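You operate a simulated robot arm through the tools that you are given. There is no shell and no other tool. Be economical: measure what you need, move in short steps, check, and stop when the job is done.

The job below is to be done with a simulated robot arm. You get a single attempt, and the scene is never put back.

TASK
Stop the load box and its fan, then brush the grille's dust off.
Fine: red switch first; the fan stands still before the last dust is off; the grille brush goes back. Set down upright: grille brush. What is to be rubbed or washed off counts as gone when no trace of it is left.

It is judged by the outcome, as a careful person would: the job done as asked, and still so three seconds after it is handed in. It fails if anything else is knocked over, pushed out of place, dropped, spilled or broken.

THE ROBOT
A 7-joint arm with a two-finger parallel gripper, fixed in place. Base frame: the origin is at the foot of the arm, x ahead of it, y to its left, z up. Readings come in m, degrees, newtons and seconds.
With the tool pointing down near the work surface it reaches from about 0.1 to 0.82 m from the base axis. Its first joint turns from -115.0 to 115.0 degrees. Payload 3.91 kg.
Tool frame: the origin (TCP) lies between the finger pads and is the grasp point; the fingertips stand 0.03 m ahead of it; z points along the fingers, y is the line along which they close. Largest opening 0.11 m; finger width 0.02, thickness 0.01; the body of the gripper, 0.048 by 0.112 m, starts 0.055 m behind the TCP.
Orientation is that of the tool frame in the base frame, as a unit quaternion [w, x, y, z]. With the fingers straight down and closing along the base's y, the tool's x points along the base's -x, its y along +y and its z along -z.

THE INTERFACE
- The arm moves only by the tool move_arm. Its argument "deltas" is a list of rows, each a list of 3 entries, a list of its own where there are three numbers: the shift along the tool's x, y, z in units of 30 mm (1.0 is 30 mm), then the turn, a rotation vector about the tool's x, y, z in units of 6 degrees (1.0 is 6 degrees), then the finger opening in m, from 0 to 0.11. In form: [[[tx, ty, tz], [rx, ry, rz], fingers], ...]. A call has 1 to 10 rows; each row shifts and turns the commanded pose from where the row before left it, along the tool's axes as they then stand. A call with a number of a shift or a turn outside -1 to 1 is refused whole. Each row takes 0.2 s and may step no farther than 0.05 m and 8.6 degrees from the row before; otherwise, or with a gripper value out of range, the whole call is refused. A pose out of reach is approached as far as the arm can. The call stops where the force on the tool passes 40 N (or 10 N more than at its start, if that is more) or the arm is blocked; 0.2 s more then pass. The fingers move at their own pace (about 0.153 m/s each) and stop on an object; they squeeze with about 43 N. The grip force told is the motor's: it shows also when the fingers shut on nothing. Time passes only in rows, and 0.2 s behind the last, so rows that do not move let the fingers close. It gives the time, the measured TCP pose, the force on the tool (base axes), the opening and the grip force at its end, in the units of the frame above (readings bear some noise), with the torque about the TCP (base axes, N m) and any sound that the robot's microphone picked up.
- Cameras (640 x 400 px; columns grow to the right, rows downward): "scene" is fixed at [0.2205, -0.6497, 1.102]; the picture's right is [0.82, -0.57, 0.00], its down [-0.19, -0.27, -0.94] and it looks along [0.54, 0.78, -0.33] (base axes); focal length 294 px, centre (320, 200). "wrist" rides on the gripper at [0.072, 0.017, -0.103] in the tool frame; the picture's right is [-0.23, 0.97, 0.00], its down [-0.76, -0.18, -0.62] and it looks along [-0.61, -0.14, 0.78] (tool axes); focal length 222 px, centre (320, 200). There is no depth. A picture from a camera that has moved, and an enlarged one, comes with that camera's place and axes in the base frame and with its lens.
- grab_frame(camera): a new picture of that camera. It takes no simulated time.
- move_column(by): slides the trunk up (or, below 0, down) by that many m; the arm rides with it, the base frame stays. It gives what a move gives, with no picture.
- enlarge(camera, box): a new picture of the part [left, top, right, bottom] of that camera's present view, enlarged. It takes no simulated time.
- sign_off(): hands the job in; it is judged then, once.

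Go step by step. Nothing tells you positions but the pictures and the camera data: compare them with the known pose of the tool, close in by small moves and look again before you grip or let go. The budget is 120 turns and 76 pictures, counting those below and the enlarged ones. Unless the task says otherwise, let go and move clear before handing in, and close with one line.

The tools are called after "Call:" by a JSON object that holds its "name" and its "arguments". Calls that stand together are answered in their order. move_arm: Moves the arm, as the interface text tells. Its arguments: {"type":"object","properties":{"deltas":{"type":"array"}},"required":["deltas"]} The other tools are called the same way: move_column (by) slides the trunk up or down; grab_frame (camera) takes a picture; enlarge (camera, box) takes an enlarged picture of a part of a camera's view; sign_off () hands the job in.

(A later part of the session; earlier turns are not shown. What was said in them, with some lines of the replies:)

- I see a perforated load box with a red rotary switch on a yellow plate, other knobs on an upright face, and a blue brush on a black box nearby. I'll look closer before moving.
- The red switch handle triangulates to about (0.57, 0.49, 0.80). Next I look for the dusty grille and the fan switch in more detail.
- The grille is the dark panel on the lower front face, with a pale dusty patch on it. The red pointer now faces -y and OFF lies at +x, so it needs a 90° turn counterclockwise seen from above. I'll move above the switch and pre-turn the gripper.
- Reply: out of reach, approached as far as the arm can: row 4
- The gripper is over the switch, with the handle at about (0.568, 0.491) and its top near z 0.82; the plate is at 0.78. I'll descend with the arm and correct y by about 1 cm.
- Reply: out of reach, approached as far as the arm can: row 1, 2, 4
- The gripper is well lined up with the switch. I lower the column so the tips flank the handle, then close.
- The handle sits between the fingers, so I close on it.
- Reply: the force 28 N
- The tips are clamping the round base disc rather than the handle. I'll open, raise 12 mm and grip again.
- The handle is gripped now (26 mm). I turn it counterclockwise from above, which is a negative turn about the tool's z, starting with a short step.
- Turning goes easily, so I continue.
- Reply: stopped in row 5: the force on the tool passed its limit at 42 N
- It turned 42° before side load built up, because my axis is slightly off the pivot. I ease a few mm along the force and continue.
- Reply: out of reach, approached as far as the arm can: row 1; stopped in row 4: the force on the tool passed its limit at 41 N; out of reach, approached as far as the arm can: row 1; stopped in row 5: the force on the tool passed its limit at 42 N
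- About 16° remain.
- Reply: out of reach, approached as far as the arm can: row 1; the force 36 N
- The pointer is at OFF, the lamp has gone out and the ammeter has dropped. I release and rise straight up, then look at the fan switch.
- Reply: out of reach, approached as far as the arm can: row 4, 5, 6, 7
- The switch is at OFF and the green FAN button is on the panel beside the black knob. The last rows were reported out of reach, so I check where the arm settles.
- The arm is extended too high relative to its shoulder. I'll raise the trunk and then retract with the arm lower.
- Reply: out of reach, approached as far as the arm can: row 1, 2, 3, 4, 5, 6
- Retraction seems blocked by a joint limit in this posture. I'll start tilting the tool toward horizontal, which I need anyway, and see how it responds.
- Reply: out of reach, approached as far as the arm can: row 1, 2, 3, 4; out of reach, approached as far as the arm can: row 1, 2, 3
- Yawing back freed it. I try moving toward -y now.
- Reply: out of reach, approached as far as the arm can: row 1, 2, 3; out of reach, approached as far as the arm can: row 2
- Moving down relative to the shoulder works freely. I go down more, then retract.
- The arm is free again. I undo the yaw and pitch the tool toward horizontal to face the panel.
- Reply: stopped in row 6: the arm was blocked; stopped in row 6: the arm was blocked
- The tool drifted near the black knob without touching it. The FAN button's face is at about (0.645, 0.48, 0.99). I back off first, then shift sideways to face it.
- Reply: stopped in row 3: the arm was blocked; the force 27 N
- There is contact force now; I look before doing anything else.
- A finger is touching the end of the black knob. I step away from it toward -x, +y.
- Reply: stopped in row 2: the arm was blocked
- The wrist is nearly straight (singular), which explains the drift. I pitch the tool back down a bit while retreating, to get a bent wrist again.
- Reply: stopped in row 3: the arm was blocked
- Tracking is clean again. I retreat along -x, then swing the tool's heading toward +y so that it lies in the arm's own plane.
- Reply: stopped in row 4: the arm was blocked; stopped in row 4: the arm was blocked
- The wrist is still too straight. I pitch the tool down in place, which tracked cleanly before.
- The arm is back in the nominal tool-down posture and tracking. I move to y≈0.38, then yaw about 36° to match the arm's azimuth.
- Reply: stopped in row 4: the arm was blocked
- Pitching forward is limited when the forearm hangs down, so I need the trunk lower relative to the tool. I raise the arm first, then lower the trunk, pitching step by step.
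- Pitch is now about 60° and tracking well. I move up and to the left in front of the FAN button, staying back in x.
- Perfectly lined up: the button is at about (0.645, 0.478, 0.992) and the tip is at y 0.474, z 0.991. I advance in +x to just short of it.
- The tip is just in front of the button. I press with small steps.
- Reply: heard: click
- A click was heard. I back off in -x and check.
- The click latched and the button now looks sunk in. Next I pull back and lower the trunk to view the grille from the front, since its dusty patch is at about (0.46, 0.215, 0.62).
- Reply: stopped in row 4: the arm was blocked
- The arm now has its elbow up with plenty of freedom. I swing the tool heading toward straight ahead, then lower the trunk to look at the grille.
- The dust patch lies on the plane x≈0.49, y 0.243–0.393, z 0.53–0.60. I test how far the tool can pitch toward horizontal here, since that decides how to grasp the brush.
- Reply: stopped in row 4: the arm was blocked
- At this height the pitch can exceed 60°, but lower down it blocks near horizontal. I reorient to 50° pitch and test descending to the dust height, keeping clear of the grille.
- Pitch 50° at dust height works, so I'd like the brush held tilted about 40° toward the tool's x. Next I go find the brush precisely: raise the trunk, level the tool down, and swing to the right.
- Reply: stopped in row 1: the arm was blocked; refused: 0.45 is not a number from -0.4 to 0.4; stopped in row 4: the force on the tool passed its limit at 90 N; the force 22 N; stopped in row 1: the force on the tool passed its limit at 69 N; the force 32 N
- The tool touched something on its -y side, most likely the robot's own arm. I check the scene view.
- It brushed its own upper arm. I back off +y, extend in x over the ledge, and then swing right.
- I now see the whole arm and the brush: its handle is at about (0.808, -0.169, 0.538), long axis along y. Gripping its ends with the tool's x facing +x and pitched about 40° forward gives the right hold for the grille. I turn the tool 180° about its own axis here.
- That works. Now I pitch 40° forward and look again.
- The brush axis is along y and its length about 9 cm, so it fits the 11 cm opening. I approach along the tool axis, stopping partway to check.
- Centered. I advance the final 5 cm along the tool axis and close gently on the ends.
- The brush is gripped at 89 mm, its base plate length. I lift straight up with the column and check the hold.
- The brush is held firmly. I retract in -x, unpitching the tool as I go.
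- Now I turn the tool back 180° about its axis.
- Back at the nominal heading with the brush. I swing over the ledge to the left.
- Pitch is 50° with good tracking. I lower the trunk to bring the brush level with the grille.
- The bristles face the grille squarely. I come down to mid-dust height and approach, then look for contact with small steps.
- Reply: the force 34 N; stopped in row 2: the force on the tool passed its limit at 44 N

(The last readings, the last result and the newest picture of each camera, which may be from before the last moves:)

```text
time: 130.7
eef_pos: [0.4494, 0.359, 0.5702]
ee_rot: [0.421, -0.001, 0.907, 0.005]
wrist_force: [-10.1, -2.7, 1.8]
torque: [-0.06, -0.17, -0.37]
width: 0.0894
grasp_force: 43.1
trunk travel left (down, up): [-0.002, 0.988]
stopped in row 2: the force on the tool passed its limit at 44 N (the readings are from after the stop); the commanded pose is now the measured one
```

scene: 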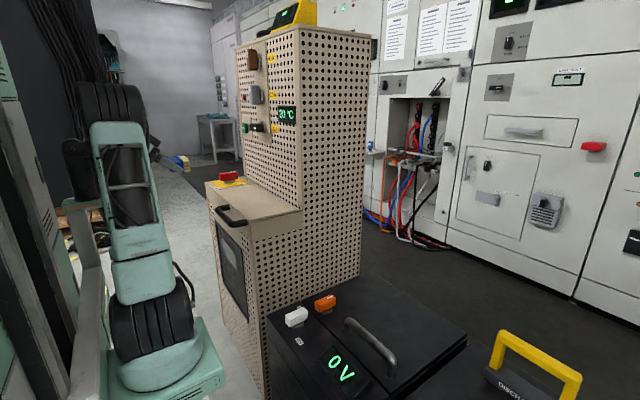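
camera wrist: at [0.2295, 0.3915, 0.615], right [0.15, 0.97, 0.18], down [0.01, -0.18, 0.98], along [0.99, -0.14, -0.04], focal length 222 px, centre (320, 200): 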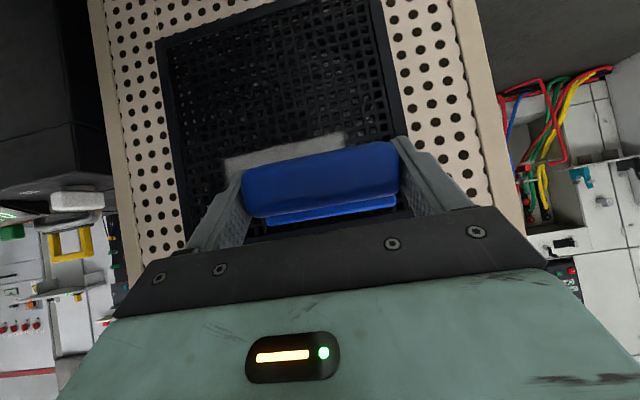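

Contact is made with about 10 N. I sweep toward -y.

Call:
{"name": "move_arm", "arguments": {"deltas": [[[0, -0.5, 0], [0, 0, 0], 0.07], [[0, -0.5, 0], [0, 0, 0], 0.07], [[0, -0.5, 0], [0, 0, 0], 0.07], [[0, -0.5, 0], [0, 0, 0], 0.07], [[0, -0.5, 0], [0, 0, 0], 0.07], [[0, -0.5, 0], [0, 0, 0], 0.07]]}}

Call:
{"name": "enlarge", "arguments": {"camera": "scene", "box": [190, 200, 270, 300]}}

Call:
{"name": "grab_frame", "arguments": {"camera": "wrist"}}

```text
time: 132.1
eef_pos: [0.4501, 0.2691, 0.5698]
ee_rot: [0.421, -0.001, 0.907, 0.005]
wrist_force: [-22.3, 8.1, -0.4]
torque: [0.0, -0.04, -0.54]
width: 0.0894
grasp_force: 43.3
trunk travel left (down, up): [-0.002, 0.988]
```

```text
4.00 times, centred on (230, 250) of scene
camera zoom: at [0.2205, -0.6497, 1.102], right [0.82, -0.57, 0.0], down [-0.19, -0.27, -0.94], along [0.54, 0.78, -0.33], focal length 1176 px, centre (680, 0)
```

zoom: 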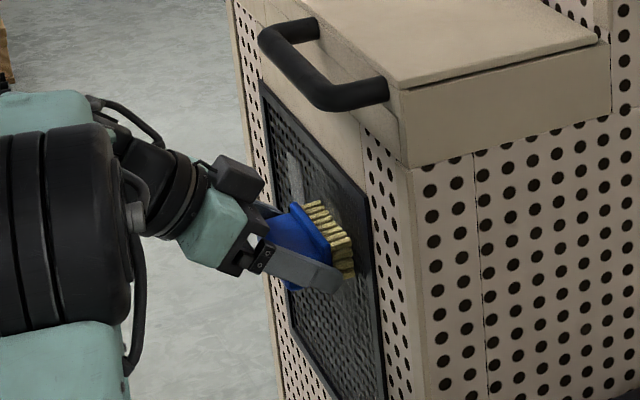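

```text
20 pictures are left
camera wrist: at [0.3248, 0.2845, 0.5818], right [0.14, 0.97, 0.18], down [0.02, -0.19, 0.98], along [0.99, -0.14, -0.04], focal length 222 px, centre (320, 200)
```

wrist: 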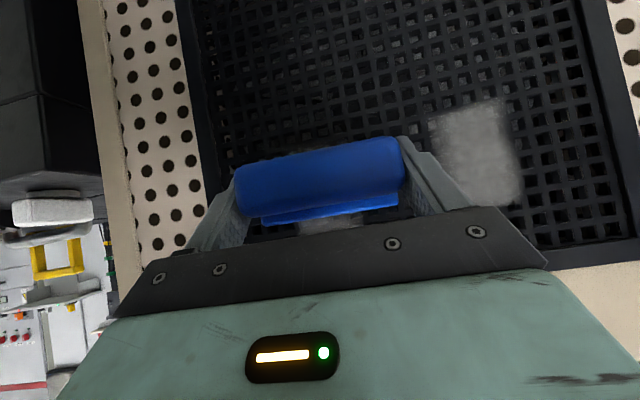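

Dust is coming off. Remaining are the right end (y 0.35–0.395) and a strip at the top. I shift up 12 mm and sweep back to y≈0.40.

Call:
{"name": "move_arm", "arguments": {"deltas": [[[-0.15, -0.3, -0.13], [0, 0, 0], 0.07], [[-0.15, -0.3, -0.13], [0, 0, 0], 0.07], [[0, 0.6, 0], [0, 0, 0], 0.07], [[0, 0.6, 0], [0, 0, 0], 0.07], [[0, 0.6, 0], [0, 0, 0], 0.07], [[0, 0.6, 0], [0, 0, 0], 0.07], [[0, 0.6, 0], [0, 0, 0], 0.07], [[0, 0.6, 0], [0, 0, 0], 0.07], [[0, 0.6, 0], [0, 0, 0], 0.07]]}}

Call:
{"name": "move_arm", "arguments": {"deltas": [[[0, 0.5, 0], [0, 0, 0], 0.07], [[0.31, 0, 0.26], [0, 0, 0], 0.07], [[0.25, 0, 0.2], [0, 0, 0], 0.07], [[0, -0.5, 0], [0, 0, 0], 0.07], [[0, -0.5, 0], [0, 0, 0], 0.07]]}}

Call:
{"name": "grab_frame", "arguments": {"camera": "wrist"}}

```text
time: 134.1
eef_pos: [0.449, 0.377, 0.582]
ee_rot: [0.422, 0.0, 0.907, 0.004]
wrist_force: [-23.7, -7.3, -3.6]
torque: [0.08, 0.07, -0.19]
width: 0.0897
grasp_force: 42.8
trunk travel left (down, up): [-0.002, 0.988]
```

```text
time: 135.3
eef_pos: [0.4485, 0.3625, 0.5599]
ee_rot: [0.42, 0.0, 0.908, 0.004]
wrist_force: [-15.6, 5.5, -0.1]
torque: [-0.01, -0.05, -0.29]
width: 0.0895
grasp_force: 42.9
trunk travel left (down, up): [-0.002, 0.988]
```

```text
19 pictures are left
camera wrist: at [0.3249, 0.3772, 0.5724], right [0.14, 0.97, 0.18], down [0.02, -0.19, 0.98], along [0.99, -0.14, -0.04], focal length 222 px, centre (320, 200)
```

wrist: 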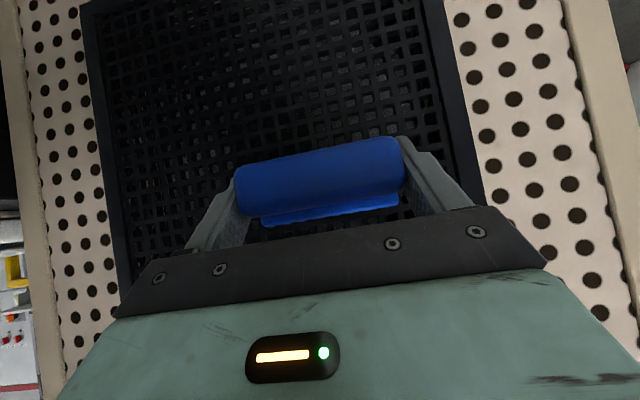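

Mostly clean. I run extra passes at lower and upper levels for thoroughness.

Call:
{"name": "move_arm", "arguments": {"deltas": [[[0, -0.8, 0], [0, 0, 0], 0.07], [[0, -0.8, 0], [0, 0, 0], 0.07], [[0, -0.8, 0], [0, 0, 0], 0.07], [[0, -0.8, 0], [0, 0, 0], 0.07], [[0.3, -0.3, 0.25], [0, 0, 0], 0.07], [[0, 0.8, 0], [0, 0, 0], 0.07], [[0, 0.8, 0], [0, 0, 0], 0.07], [[0, 0.8, 0], [0, 0, 0], 0.07], [[0, 0.8, 0], [0, 0, 0], 0.07], [[0, 0.8, 0], [0, 0, 0], 0.07]]}}

Call:
{"name": "move_arm", "arguments": {"deltas": [[[-0.5, 0.2, -0.42], [0, 0, 0], 0.07], [[-0.5, 0.2, -0.42], [0, 0, 0], 0.07], [[-0.2, 0, -0.17], [0, 0, 0], 0.07], [[0, -0.8, 0], [0, 0, 0], 0.07], [[0, -0.8, 0], [0, 0, 0], 0.07], [[0, -0.8, 0], [0, 0, 0], 0.07], [[0, -0.8, 0], [0, 0, 0], 0.07], [[0, -0.8, 0], [0, 0, 0], 0.07]]}}

Call:
{"name": "move_arm", "arguments": {"deltas": [[[0.3, 0, -0.36], [0, 0, 0], 0.07], [[0.54, 0.6, -0.64], [0, 0, 0], 0.07], [[0.54, 0.6, -0.64], [0, 0, 0], 0.07], [[0.4, 1, -0.5], [0, 0, 0], 0.07]]}}

Call:
{"name": "enlarge", "arguments": {"camera": "scene", "box": [200, 210, 260, 310]}}

Call:
{"name": "grab_frame", "arguments": {"camera": "wrist"}}

```text
time: 137.5
eef_pos: [0.4495, 0.3772, 0.5489]
ee_rot: [0.421, 0.0, 0.907, 0.003]
wrist_force: [-19.4, -6.5, -4.1]
torque: [0.0, 0.07, -0.07]
width: 0.0894
grasp_force: 43.1
trunk travel left (down, up): [-0.002, 0.988]
```

```text
time: 139.3
eef_pos: [0.4505, 0.2688, 0.5948]
ee_rot: [0.421, -0.001, 0.907, 0.006]
wrist_force: [-21.5, 7.2, 1.8]
torque: [-0.07, -0.01, -0.61]
width: 0.0898
grasp_force: 43.0
trunk travel left (down, up): [-0.002, 0.988]
```

```text
time: 140.3
eef_pos: [0.3683, 0.3342, 0.5969]
ee_rot: [0.422, 0.003, 0.907, 0.004]
wrist_force: [-0.6, 0.0, -0.3]
torque: [0.0, 0.0, 0.0]
width: 0.0897
grasp_force: 43.0
trunk travel left (down, up): [-0.002, 0.988]
```

```text
4.00 times, centred on (230, 260) of scene
camera zoom: at [0.2205, -0.6497, 1.102], right [0.82, -0.57, 0.0], down [-0.19, -0.27, -0.94], along [0.54, 0.78, -0.33], focal length 1176 px, centre (680, -40)
```

zoom: 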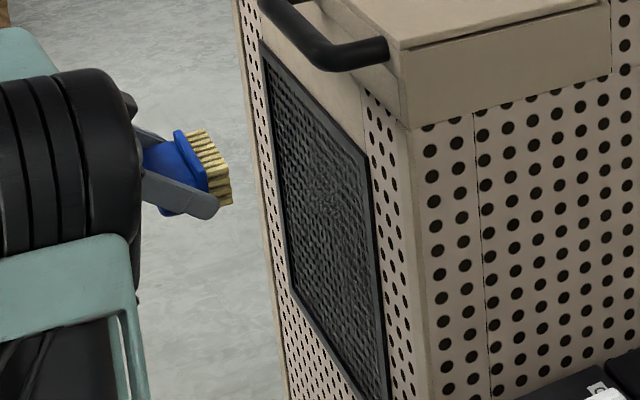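

```text
17 pictures are left
camera wrist: at [0.2444, 0.3504, 0.6095], right [0.15, 0.97, 0.18], down [0.01, -0.19, 0.98], along [0.99, -0.14, -0.04], focal length 222 px, centre (320, 200)
```

wrist: 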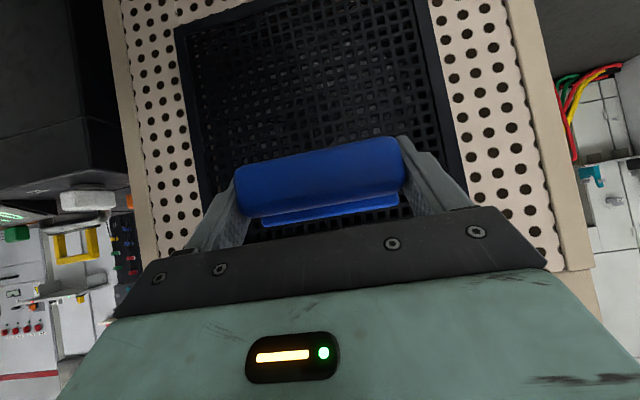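

Call:
{"name": "enlarge", "arguments": {"camera": "scene", "box": [212, 220, 248, 275]}}

Call:
{"name": "enlarge", "arguments": {"camera": "wrist", "box": [170, 0, 480, 190]}}

```text
7.27 times, centred on (230, 248) of scene
camera zoom: at [0.2205, -0.6497, 1.102], right [0.82, -0.57, 0.0], down [-0.19, -0.27, -0.94], along [0.54, 0.78, -0.33], focal length 2139 px, centre (974, -146)
```

zoom: 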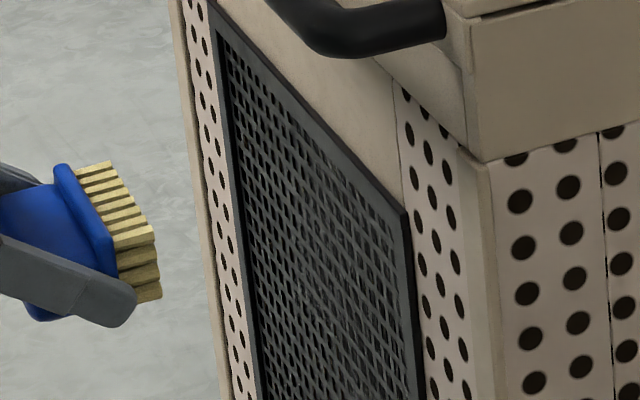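

```text
2.06 times, centred on (325, 95) of wrist
camera zoom: at [0.2444, 0.3504, 0.6095], right [0.15, 0.97, 0.18], down [0.01, -0.19, 0.98], along [0.99, -0.14, -0.04], focal length 459 px, centre (310, 417)
```

zoom: 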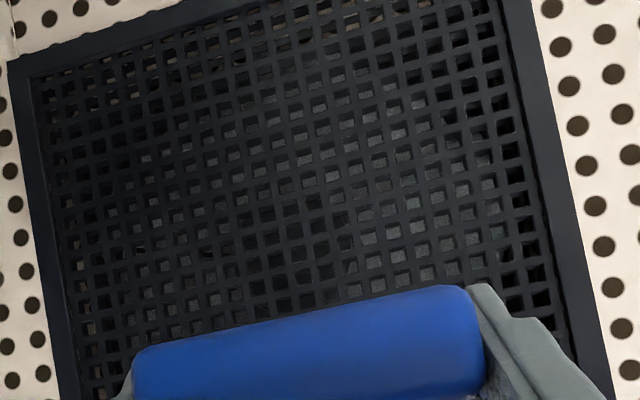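

The grille is clean and I can see the fan blades behind it. I wait a moment and compare to confirm they stand still.

Call:
{"name": "move_arm", "arguments": {"deltas": [[[0, 0, 0], [0, 0, 0], 0.07], [[0, 0, 0], [0, 0, 0], 0.07]]}}

Call:
{"name": "enlarge", "arguments": {"camera": "wrist", "box": [170, 0, 480, 190]}}

```text
time: 140.9
eef_pos: [0.3688, 0.3348, 0.5962]
ee_rot: [0.421, 0.002, 0.907, 0.004]
wrist_force: [-0.3, -0.3, -0.9]
torque: [0.03, 0.0, 0.04]
width: 0.0898
grasp_force: 42.9
trunk travel left (down, up): [-0.002, 0.988]
```

```text
2.06 times, centred on (325, 95) of wrist
camera zoom: at [0.2438, 0.3507, 0.6089], right [0.15, 0.97, 0.18], down [0.01, -0.19, 0.98], along [0.99, -0.14, -0.04], focal length 459 px, centre (310, 417)
```

zoom: 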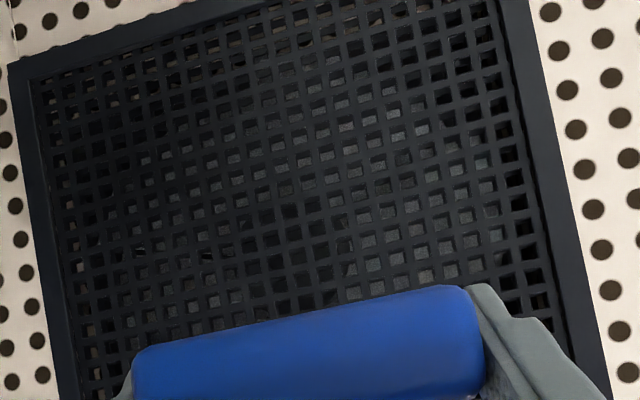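

The fan is still and the grille clean. Now I retrace the path: back off left, raise the trunk, then extend over the ledge.

Call:
{"name": "move_arm", "arguments": {"deltas": [[[0.3, 0.65, -0.36], [0, 0, 0], 0.07], [[0, 0.65, 0], [0, 0, 0], 0.07]]}}

Call:
{"name": "move_column", "arguments": {"by": 0.3}}

Call:
{"name": "move_arm", "arguments": {"deltas": [[[0, 0, 0], [0, 0.8, 0], 0.07], [[-0.5, -0.2, 0.59], [0, 0.8, 0], 0.07], [[-0.81, -0.2, 0.59], [0, 0.8, 0], 0.07], [[-0.81, -0.2, 0.59], [0, 0, 0], 0.07], [[-0.81, -0.2, 0.59], [0, 0, 0], 0.07]]}}

Call:
{"name": "move_column", "arguments": {"by": 0.1}}

Call:
{"name": "move_arm", "arguments": {"deltas": [[[0.5, 0, 0.85], [0, 1, 0], 0.07], [[0.4, 0, 0.9], [0, 1, 0], 0.07], [[0.3, 0, 0.95], [0, 1, 0], 0.07]]}}

Call:
{"name": "move_column", "arguments": {"by": 0.1}}

Call:
{"name": "move_arm", "arguments": {"deltas": [[[0, 0, 1], [0, 1, 0], 0.07], [[-0.3, 0, 1], [0, 1, 0], 0.07], [[-0.3, 0, 1], [0, 1, 0], 0.07]]}}

Call:
{"name": "move_column", "arguments": {"by": 0.1}}

```text
time: 141.5
eef_pos: [0.3515, 0.3745, 0.5945]
ee_rot: [0.421, -0.002, 0.907, 0.004]
wrist_force: [-0.1, -0.1, -1.2]
torque: [0.02, 0.01, -0.02]
width: 0.0897
grasp_force: 43.0
trunk travel left (down, up): [-0.002, 0.988]
```

```text
time: 144.5
eef_pos: [0.3525, 0.3738, 0.8959]
ee_rot: [0.421, 0.0, 0.907, 0.004]
wrist_force: [-0.2, 0.8, -0.2]
torque: [0.0, 0.0, -0.01]
width: 0.0897
grasp_force: 42.9
trunk travel left (down, up): [-0.302, 0.688]
```

```text
time: 145.7
eef_pos: [0.4667, 0.3486, 0.8945]
ee_rot: [0.304, 0.0, 0.953, 0.004]
wrist_force: [-0.5, -0.3, -1.5]
torque: [0.02, 0.01, 0.0]
width: 0.0894
grasp_force: 42.7
trunk travel left (down, up): [-0.302, 0.688]
```

```text
time: 147.0
eef_pos: [0.4662, 0.3504, 0.9936]
ee_rot: [0.304, 0.0, 0.953, 0.004]
wrist_force: [1.3, -0.6, -1.5]
torque: [0.01, 0.01, 0.03]
width: 0.0897
grasp_force: 43.0
trunk travel left (down, up): [-0.402, 0.588]
```

```text
time: 147.8
eef_pos: [0.4759, 0.3491, 0.9053]
ee_rot: [0.151, -0.002, 0.988, 0.005]
wrist_force: [-0.9, -0.4, -1.1]
torque: [-0.02, 0.01, 0.01]
width: 0.0896
grasp_force: 43.1
trunk travel left (down, up): [-0.402, 0.588]
```

```text
time: 149.2
eef_pos: [0.4738, 0.3496, 1.0065]
ee_rot: [0.151, -0.002, 0.989, 0.004]
wrist_force: [0.4, 0.5, -0.7]
torque: [-0.02, 0.03, -0.01]
width: 0.0898
grasp_force: 42.7
trunk travel left (down, up): [-0.502, 0.488]
```

```text
time: 150.0
eef_pos: [0.5111, 0.3511, 0.9216]
ee_rot: [-0.006, -0.003, 1.0, 0.004]
wrist_force: [-0.2, 0.3, -0.6]
torque: [0.02, 0.0, 0.01]
width: 0.0895
grasp_force: 43.3
trunk travel left (down, up): [-0.502, 0.488]
```

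```text
time: 151.3
eef_pos: [0.5112, 0.3512, 1.0199]
ee_rot: [-0.005, -0.002, 1.0, 0.003]
wrist_force: [-0.2, -0.6, -0.9]
torque: [-0.01, -0.03, -0.01]
width: 0.0896
grasp_force: 43.1
trunk travel left (down, up): [-0.602, 0.388]
```

Retracing worked. Now down a little and swing back to the right.

Call:
{"name": "move_arm", "arguments": {"deltas": [[[0.4, 0, 1], [0, 0, 0], 0.07], [[0, 0, 1], [0, 0, 0], 0.07], [[0, -1, 0.6], [0, 0, 0], 0.07], [[0, -1, 0], [0, 0, 0], 0.07], [[0, -1, 0], [0, 0, 0], 0.07], [[0, -1, 0], [0, 0, 0], 0.07], [[0, -1, 0], [0, 0, 0], 0.07], [[0, -1, 0], [0, 0, 0], 0.07], [[0, -1, 0], [0, 0, 0], 0.07], [[0, -1, 0], [0, 0, 0], 0.07]]}}

Call:
{"name": "move_arm", "arguments": {"deltas": [[[0, -1, 0], [0, 0, 0], 0.07], [[0, -1, 0], [0, 0, 0], 0.07], [[0, -1, 0], [0, 0, 0], 0.07], [[0, -1, 0], [0, 0, 0], 0.07], [[0, -1, 0], [0, 0, 0], 0.07], [[0, -1, 0], [0, 0, 0], 0.07], [[0, -1, 0], [0, 0, 0], 0.07], [[0, -1, 0], [0, 0, 0], 0.07], [[-0.2, -1, 0], [0, 0, 0], 0.07], [[-0.2, -0.9, 0], [0, 0, 0], 0.07]]}}

```text
time: 153.5
eef_pos: [0.4987, 0.1119, 0.942]
ee_rot: [-0.005, -0.003, 1.0, 0.004]
wrist_force: [-0.3, 0.0, -0.9]
torque: [-0.03, 0.05, 0.01]
width: 0.0897
grasp_force: 42.9
trunk travel left (down, up): [-0.602, 0.388]
```

```text
time: 155.7
eef_pos: [0.5118, -0.1854, 0.9391]
ee_rot: [-0.006, -0.004, 1.0, 0.004]
wrist_force: [0.7, -0.7, -1.4]
torque: [-0.02, -0.03, 0.0]
width: 0.0894
grasp_force: 43.3
trunk travel left (down, up): [-0.602, 0.388]
```

Now I turn the tool +180° again for the set-down.

Call:
{"name": "move_arm", "arguments": {"deltas": [[[0, 0, 0], [0, 0, 1], 0.07], [[0, 0, 0], [0, 0, 1], 0.07], [[0, 0, 0], [0, 0, 1], 0.07], [[0, 0, 0], [0, 0, 1], 0.07], [[0, 0, 0], [0, 0, 1], 0.07], [[0, 0, 0], [0, 0, 1], 0.07], [[0, 0, 0], [0, 0, 1], 0.07], [[0, 0, 0], [0, 0, 1], 0.07], [[0, 0, 0], [0, 0, 1], 0.07], [[0, 0, 0], [0, 0, 1], 0.07]]}}

Call:
{"name": "move_arm", "arguments": {"deltas": [[[0, 0, 0], [0, 0, 1], 0.07], [[0, 0, 0], [0, 0, 1], 0.07], [[0, 0, 0], [0, 0, 1], 0.07], [[0, 0, 0], [0, 0, 1], 0.07], [[0, 0, 0], [0, 0, 1], 0.07], [[0, 0, 0], [0, 0, 1], 0.07], [[0, 0, 0], [0, 0, 1], 0.07], [[0, 0, 0], [0, 0, 1], 0.07], [[0, 0, 0], [0, 0, 1], 0.07], [[0, 0, 0], [0, 0, 1], 0.07]]}}

Call:
{"name": "move_arm", "arguments": {"deltas": [[[0, 0, 0], [0, 0, 1], 0.07], [[0, 0, 0], [0, 0, 1], 0.07], [[0, 0, 0], [0, 0, 1], 0.07], [[0, 0, 0], [0, 0, 1], 0.07], [[0, 0, 0], [0, 0, 1], 0.07], [[0, 0, 0], [0, 0, 1], 0.07], [[0, 0, 0], [0, 0, 1], 0.07], [[0, 0, 0], [0, 0, 1], 0.07], [[0, 0, 0], [0, 0, 1], 0.07], [[0, 0, 0], [0, 0, 0.9], 0.07]]}}

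Call:
{"name": "move_arm", "arguments": {"deltas": [[[1, 0, 0], [0, 0.95, 0], 0.07], [[1, 0, 0.15], [0, 0.95, 0], 0.07], [[0.95, 0, 0.25], [0, 0.95, 0], 0.07], [[0.9, 0, 0.35], [0, 0.95, 0], 0.07], [[0.85, 0, 0.45], [0, 0.95, 0], 0.07], [[0.8, -0.2, 0.55], [0, 0.95, 0], 0.07], [[0.77, -0.2, 0.64], [0, 0.95, 0], 0.07], [[0.77, -0.1, 0.64], [0, 0, 0], 0.07]]}}

```text
time: 157.9
eef_pos: [0.5116, -0.1853, 0.9394]
ee_rot: [-0.006, 0.499, 0.866, 0.0]
wrist_force: [-0.2, 0.4, -1.1]
torque: [0.01, -0.03, 0.02]
width: 0.0894
grasp_force: 43.3
trunk travel left (down, up): [-0.602, 0.388]
```

```text
time: 160.1
eef_pos: [0.513, -0.1851, 0.9385]
ee_rot: [-0.006, 0.865, 0.501, -0.003]
wrist_force: [-0.3, 0.2, -0.8]
torque: [0.02, 0.04, -0.03]
width: 0.0894
grasp_force: 42.6
trunk travel left (down, up): [-0.602, 0.388]
```

```text
time: 162.3
eef_pos: [0.5134, -0.1853, 0.9382]
ee_rot: [-0.005, 1.0, 0.007, -0.005]
wrist_force: [0.1, -0.9, -0.9]
torque: [-0.02, 0.02, -0.02]
width: 0.0895
grasp_force: 43.1
trunk travel left (down, up): [-0.602, 0.388]
```

```text
time: 164.1
eef_pos: [0.748, -0.1683, 0.9239]
ee_rot: [-0.006, 0.941, 0.005, 0.337]
wrist_force: [0.2, -0.4, -1.3]
torque: [0.02, -0.01, 0.01]
width: 0.0893
grasp_force: 42.8
trunk travel left (down, up): [-0.602, 0.388]
```

I align over the original spot and lower most of the way, then check the brush's attitude.

Call:
{"name": "move_arm", "arguments": {"deltas": [[[0.72, 0.05, 0.59], [0, 0, 0], 0.07], [[0.72, 0.05, 0.59], [0, 0, -0.1], 0.07], [[0, 0, 0], [0, 0, 0], 0.07]]}}

Call:
{"name": "move_column", "arguments": {"by": -0.33}}

Call:
{"name": "enlarge", "arguments": {"camera": "scene", "box": [340, 250, 440, 330]}}

```text
time: 164.9
eef_pos: [0.8044, -0.1696, 0.9235]
ee_rot: [-0.004, 0.941, 0.01, 0.337]
wrist_force: [-0.4, -0.8, -0.5]
torque: [0.01, 0.0, -0.02]
width: 0.0897
grasp_force: 43.0
trunk travel left (down, up): [-0.602, 0.388]
```

```text
time: 168.2
eef_pos: [0.8034, -0.1702, 0.5937]
ee_rot: [-0.004, 0.941, 0.01, 0.337]
wrist_force: [-0.1, 1.1, -0.7]
torque: [-0.01, 0.02, 0.0]
width: 0.0895
grasp_force: 43.2
trunk travel left (down, up): [-0.272, 0.718]
```

```text
5.00 times, centred on (390, 290) of scene
camera zoom: at [0.2205, -0.6497, 1.102], right [0.82, -0.57, 0.0], down [-0.19, -0.27, -0.94], along [0.54, 0.78, -0.33], focal length 1471 px, centre (-30, -250)
```

zoom: 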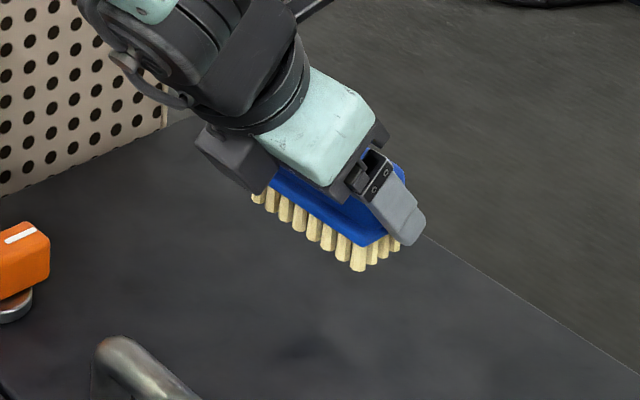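

The brush looks level. I lower 4 cm and then in small steps until contact.

Call:
{"name": "move_column", "arguments": {"by": -0.04}}

Call:
{"name": "move_arm", "arguments": {"deltas": [[[-0.042, 0, 0.051], [0, 0, 0.15], 0.07], [[-0.042, 0, 0.051], [0, 0, 0], 0.07]]}}

```text
time: 169.0
eef_pos: [0.8032, -0.1681, 0.5524]
ee_rot: [-0.005, 0.942, 0.011, 0.336]
wrist_force: [0.2, -0.2, -0.3]
torque: [0.01, 0.02, 0.02]
width: 0.0894
grasp_force: 43.2
trunk travel left (down, up): [-0.232, 0.758]
```

```text
time: 169.6
eef_pos: [0.8016, -0.1698, 0.5491]
ee_rot: [-0.007, 0.942, 0.003, 0.336]
wrist_force: [0.3, -0.4, -1.0]
torque: [0.02, 0.02, 0.0]
width: 0.0894
grasp_force: 42.9
trunk travel left (down, up): [-0.232, 0.758]
```

Call:
{"name": "move_arm", "arguments": {"deltas": [[[0.03, 0, 0.066], [0, 0, 0], 0.07], [[-0.021, 0, 0.026], [0, 0, 0], 0.07]]}}

Call:
{"name": "move_arm", "arguments": {"deltas": [[[-0.021, 0, 0.026], [0, 0, 0], 0.07], [[-0.021, 0, 0.026], [0, 0, 0], 0.07]]}}

```text
time: 170.2
eef_pos: [0.8048, -0.1687, 0.5461]
ee_rot: [-0.006, 0.942, 0.003, 0.336]
wrist_force: [-0.5, -0.7, -1.7]
torque: [0.02, -0.05, 0.0]
width: 0.0897
grasp_force: 43.2
trunk travel left (down, up): [-0.232, 0.758]
```

```text
time: 170.8
eef_pos: [0.8049, -0.1698, 0.545]
ee_rot: [-0.007, 0.942, 0.004, 0.336]
wrist_force: [-0.5, 0.2, -0.6]
torque: [0.02, 0.01, 0.02]
width: 0.0894
grasp_force: 43.1
trunk travel left (down, up): [-0.232, 0.758]
```

Call:
{"name": "move_arm", "arguments": {"deltas": [[[-0.021, 0, 0.026], [0, 0, 0], 0.07], [[-0.021, 0, 0.026], [0, 0, 0], 0.07]]}}

Call:
{"name": "enlarge", "arguments": {"camera": "scene", "box": [365, 275, 415, 325]}}

```text
time: 171.4
eef_pos: [0.8054, -0.17, 0.5431]
ee_rot: [-0.007, 0.942, 0.003, 0.337]
wrist_force: [-0.3, 1.3, -1.2]
torque: [0.0, -0.01, 0.02]
width: 0.0896
grasp_force: 43.8
trunk travel left (down, up): [-0.232, 0.758]
```

```text
8.00 times, centred on (390, 300) of scene
camera zoom: at [0.2205, -0.6497, 1.102], right [0.82, -0.57, 0.0], down [-0.19, -0.27, -0.94], along [0.54, 0.78, -0.33], focal length 2353 px, centre (-240, -600)
```

zoom: 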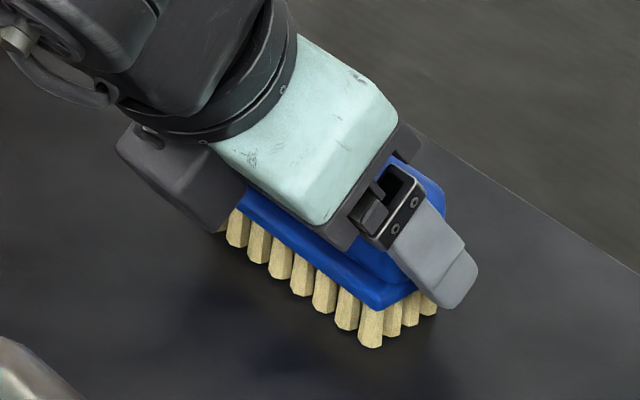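

The brush slid a few mm deeper into the grip while pressing, so contact will come a bit lower. I continue gently.

Call:
{"name": "move_arm", "arguments": {"deltas": [[[-0.021, 0, 0.026], [0, 0, 0], 0.07], [[-0.021, 0, 0.026], [0, 0, 0], 0.07]]}}

Call:
{"name": "move_arm", "arguments": {"deltas": [[[-0.021, 0, 0.026], [0, 0, 0], 0.07], [[-0.021, 0, 0.026], [0, 0, 0], 0.07]]}}

```text
time: 172.0
eef_pos: [0.8058, -0.1697, 0.5419]
ee_rot: [-0.007, 0.942, 0.003, 0.337]
wrist_force: [-1.5, -0.2, 6.3]
torque: [-0.29, -0.08, -0.03]
width: 0.0895
grasp_force: 43.3
trunk travel left (down, up): [-0.232, 0.758]
```

```text
time: 172.6
eef_pos: [0.8063, -0.1688, 0.5405]
ee_rot: [-0.007, 0.941, 0.004, 0.338]
wrist_force: [-3.8, 0.1, 20.1]
torque: [-0.86, -0.34, -0.12]
width: 0.0896
grasp_force: 43.2
trunk travel left (down, up): [-0.232, 0.758]
```

The brush is standing on the surface. I ease up slightly, open, and withdraw along the tool axis.

Call:
{"name": "move_arm", "arguments": {"deltas": [[[0.02, 0, -0.025], [0, 0, 0], 0.07], [[0, 0, 0], [0, 0, 0], 0.11], [[0, 0, 0], [0, 0, 0], 0.11], [[0, 0, -0.5], [0, 0, 0], 0.11], [[0, 0, -1], [0, 0, 0], 0.11], [[0, 0, -1], [0, 0, 0], 0.11], [[0, 0, -1], [0, 0, 0], 0.11]]}}

Call:
{"name": "enlarge", "arguments": {"camera": "scene", "box": [260, 240, 460, 370]}}

```text
time: 174.2
eef_pos: [0.7396, -0.1698, 0.6231]
ee_rot: [-0.008, 0.942, 0.004, 0.337]
wrist_force: [-0.4, -1.3, 0.0]
torque: [0.0, 0.02, 0.05]
width: 0.1103
grasp_force: 0.1
trunk travel left (down, up): [-0.232, 0.758]
```

```text
3.08 times, centred on (360, 305) of scene
camera zoom: at [0.2205, -0.6497, 1.102], right [0.82, -0.57, 0.0], down [-0.19, -0.27, -0.94], along [0.54, 0.78, -0.33], focal length 905 px, centre (197, -123)
```

zoom: 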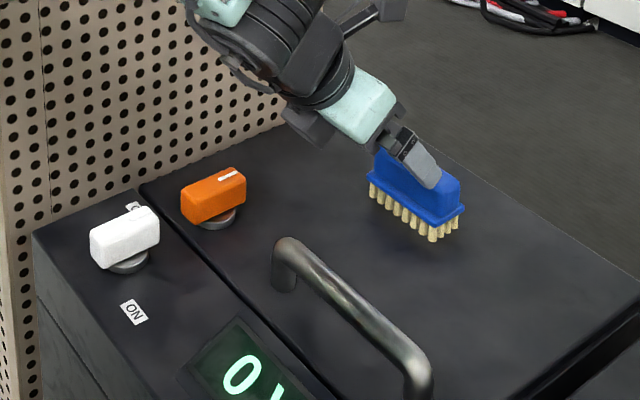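

The brush stands upright exactly where it was. I move clear upward and do a last check of the whole scene.

Call:
{"name": "move_column", "arguments": {"by": 0.3}}

Call:
{"name": "grab_frame", "arguments": {"camera": "scene"}}

Call:
{"name": "enlarge", "arguments": {"camera": "scene", "box": [200, 60, 310, 200]}}

```text
time: 177.2
eef_pos: [0.7394, -0.1719, 0.9212]
ee_rot: [-0.007, 0.942, 0.003, 0.337]
wrist_force: [0.3, -0.2, -0.1]
torque: [-0.01, 0.01, -0.01]
width: 0.11
grasp_force: 0.1
trunk travel left (down, up): [-0.532, 0.458]
```

```text
10 pictures are left
```

scene: 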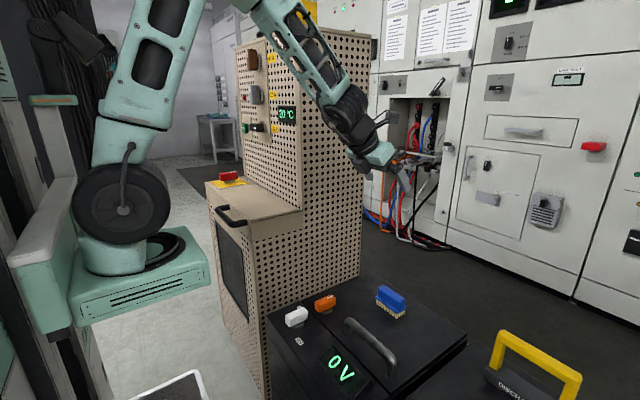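

```text
2.86 times, centred on (255, 130) of scene
camera zoom: at [0.2205, -0.6497, 1.102], right [0.82, -0.57, 0.0], down [-0.19, -0.27, -0.94], along [0.54, 0.78, -0.33], focal length 840 px, centre (506, 400)
```

zoom: 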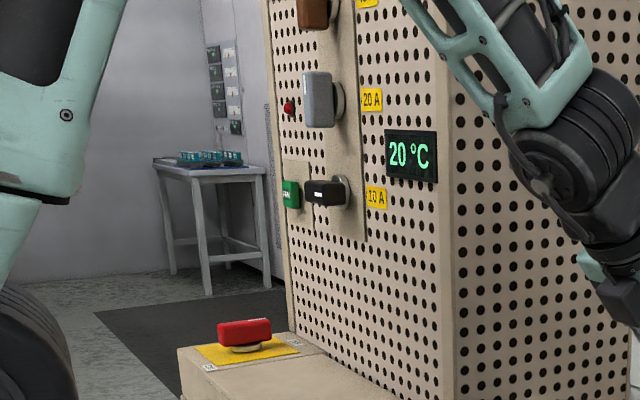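

The lamp is out, the red switch is at OFF, the fan is still, the grille is clean, the other knobs have not turned, and the brush is back upright. I hand in.

Call:
{"name": "sign_off", "arguments": {}}

```text
The job is handed in.
```

The load box was switched off at the red switch first, then the fan. The fan blades were seen standing still right after the dust was brushed off. The grille is clean and the brush is back upright in its place; one finger briefly touched the black 10 A knob on the way, but it did not turn.
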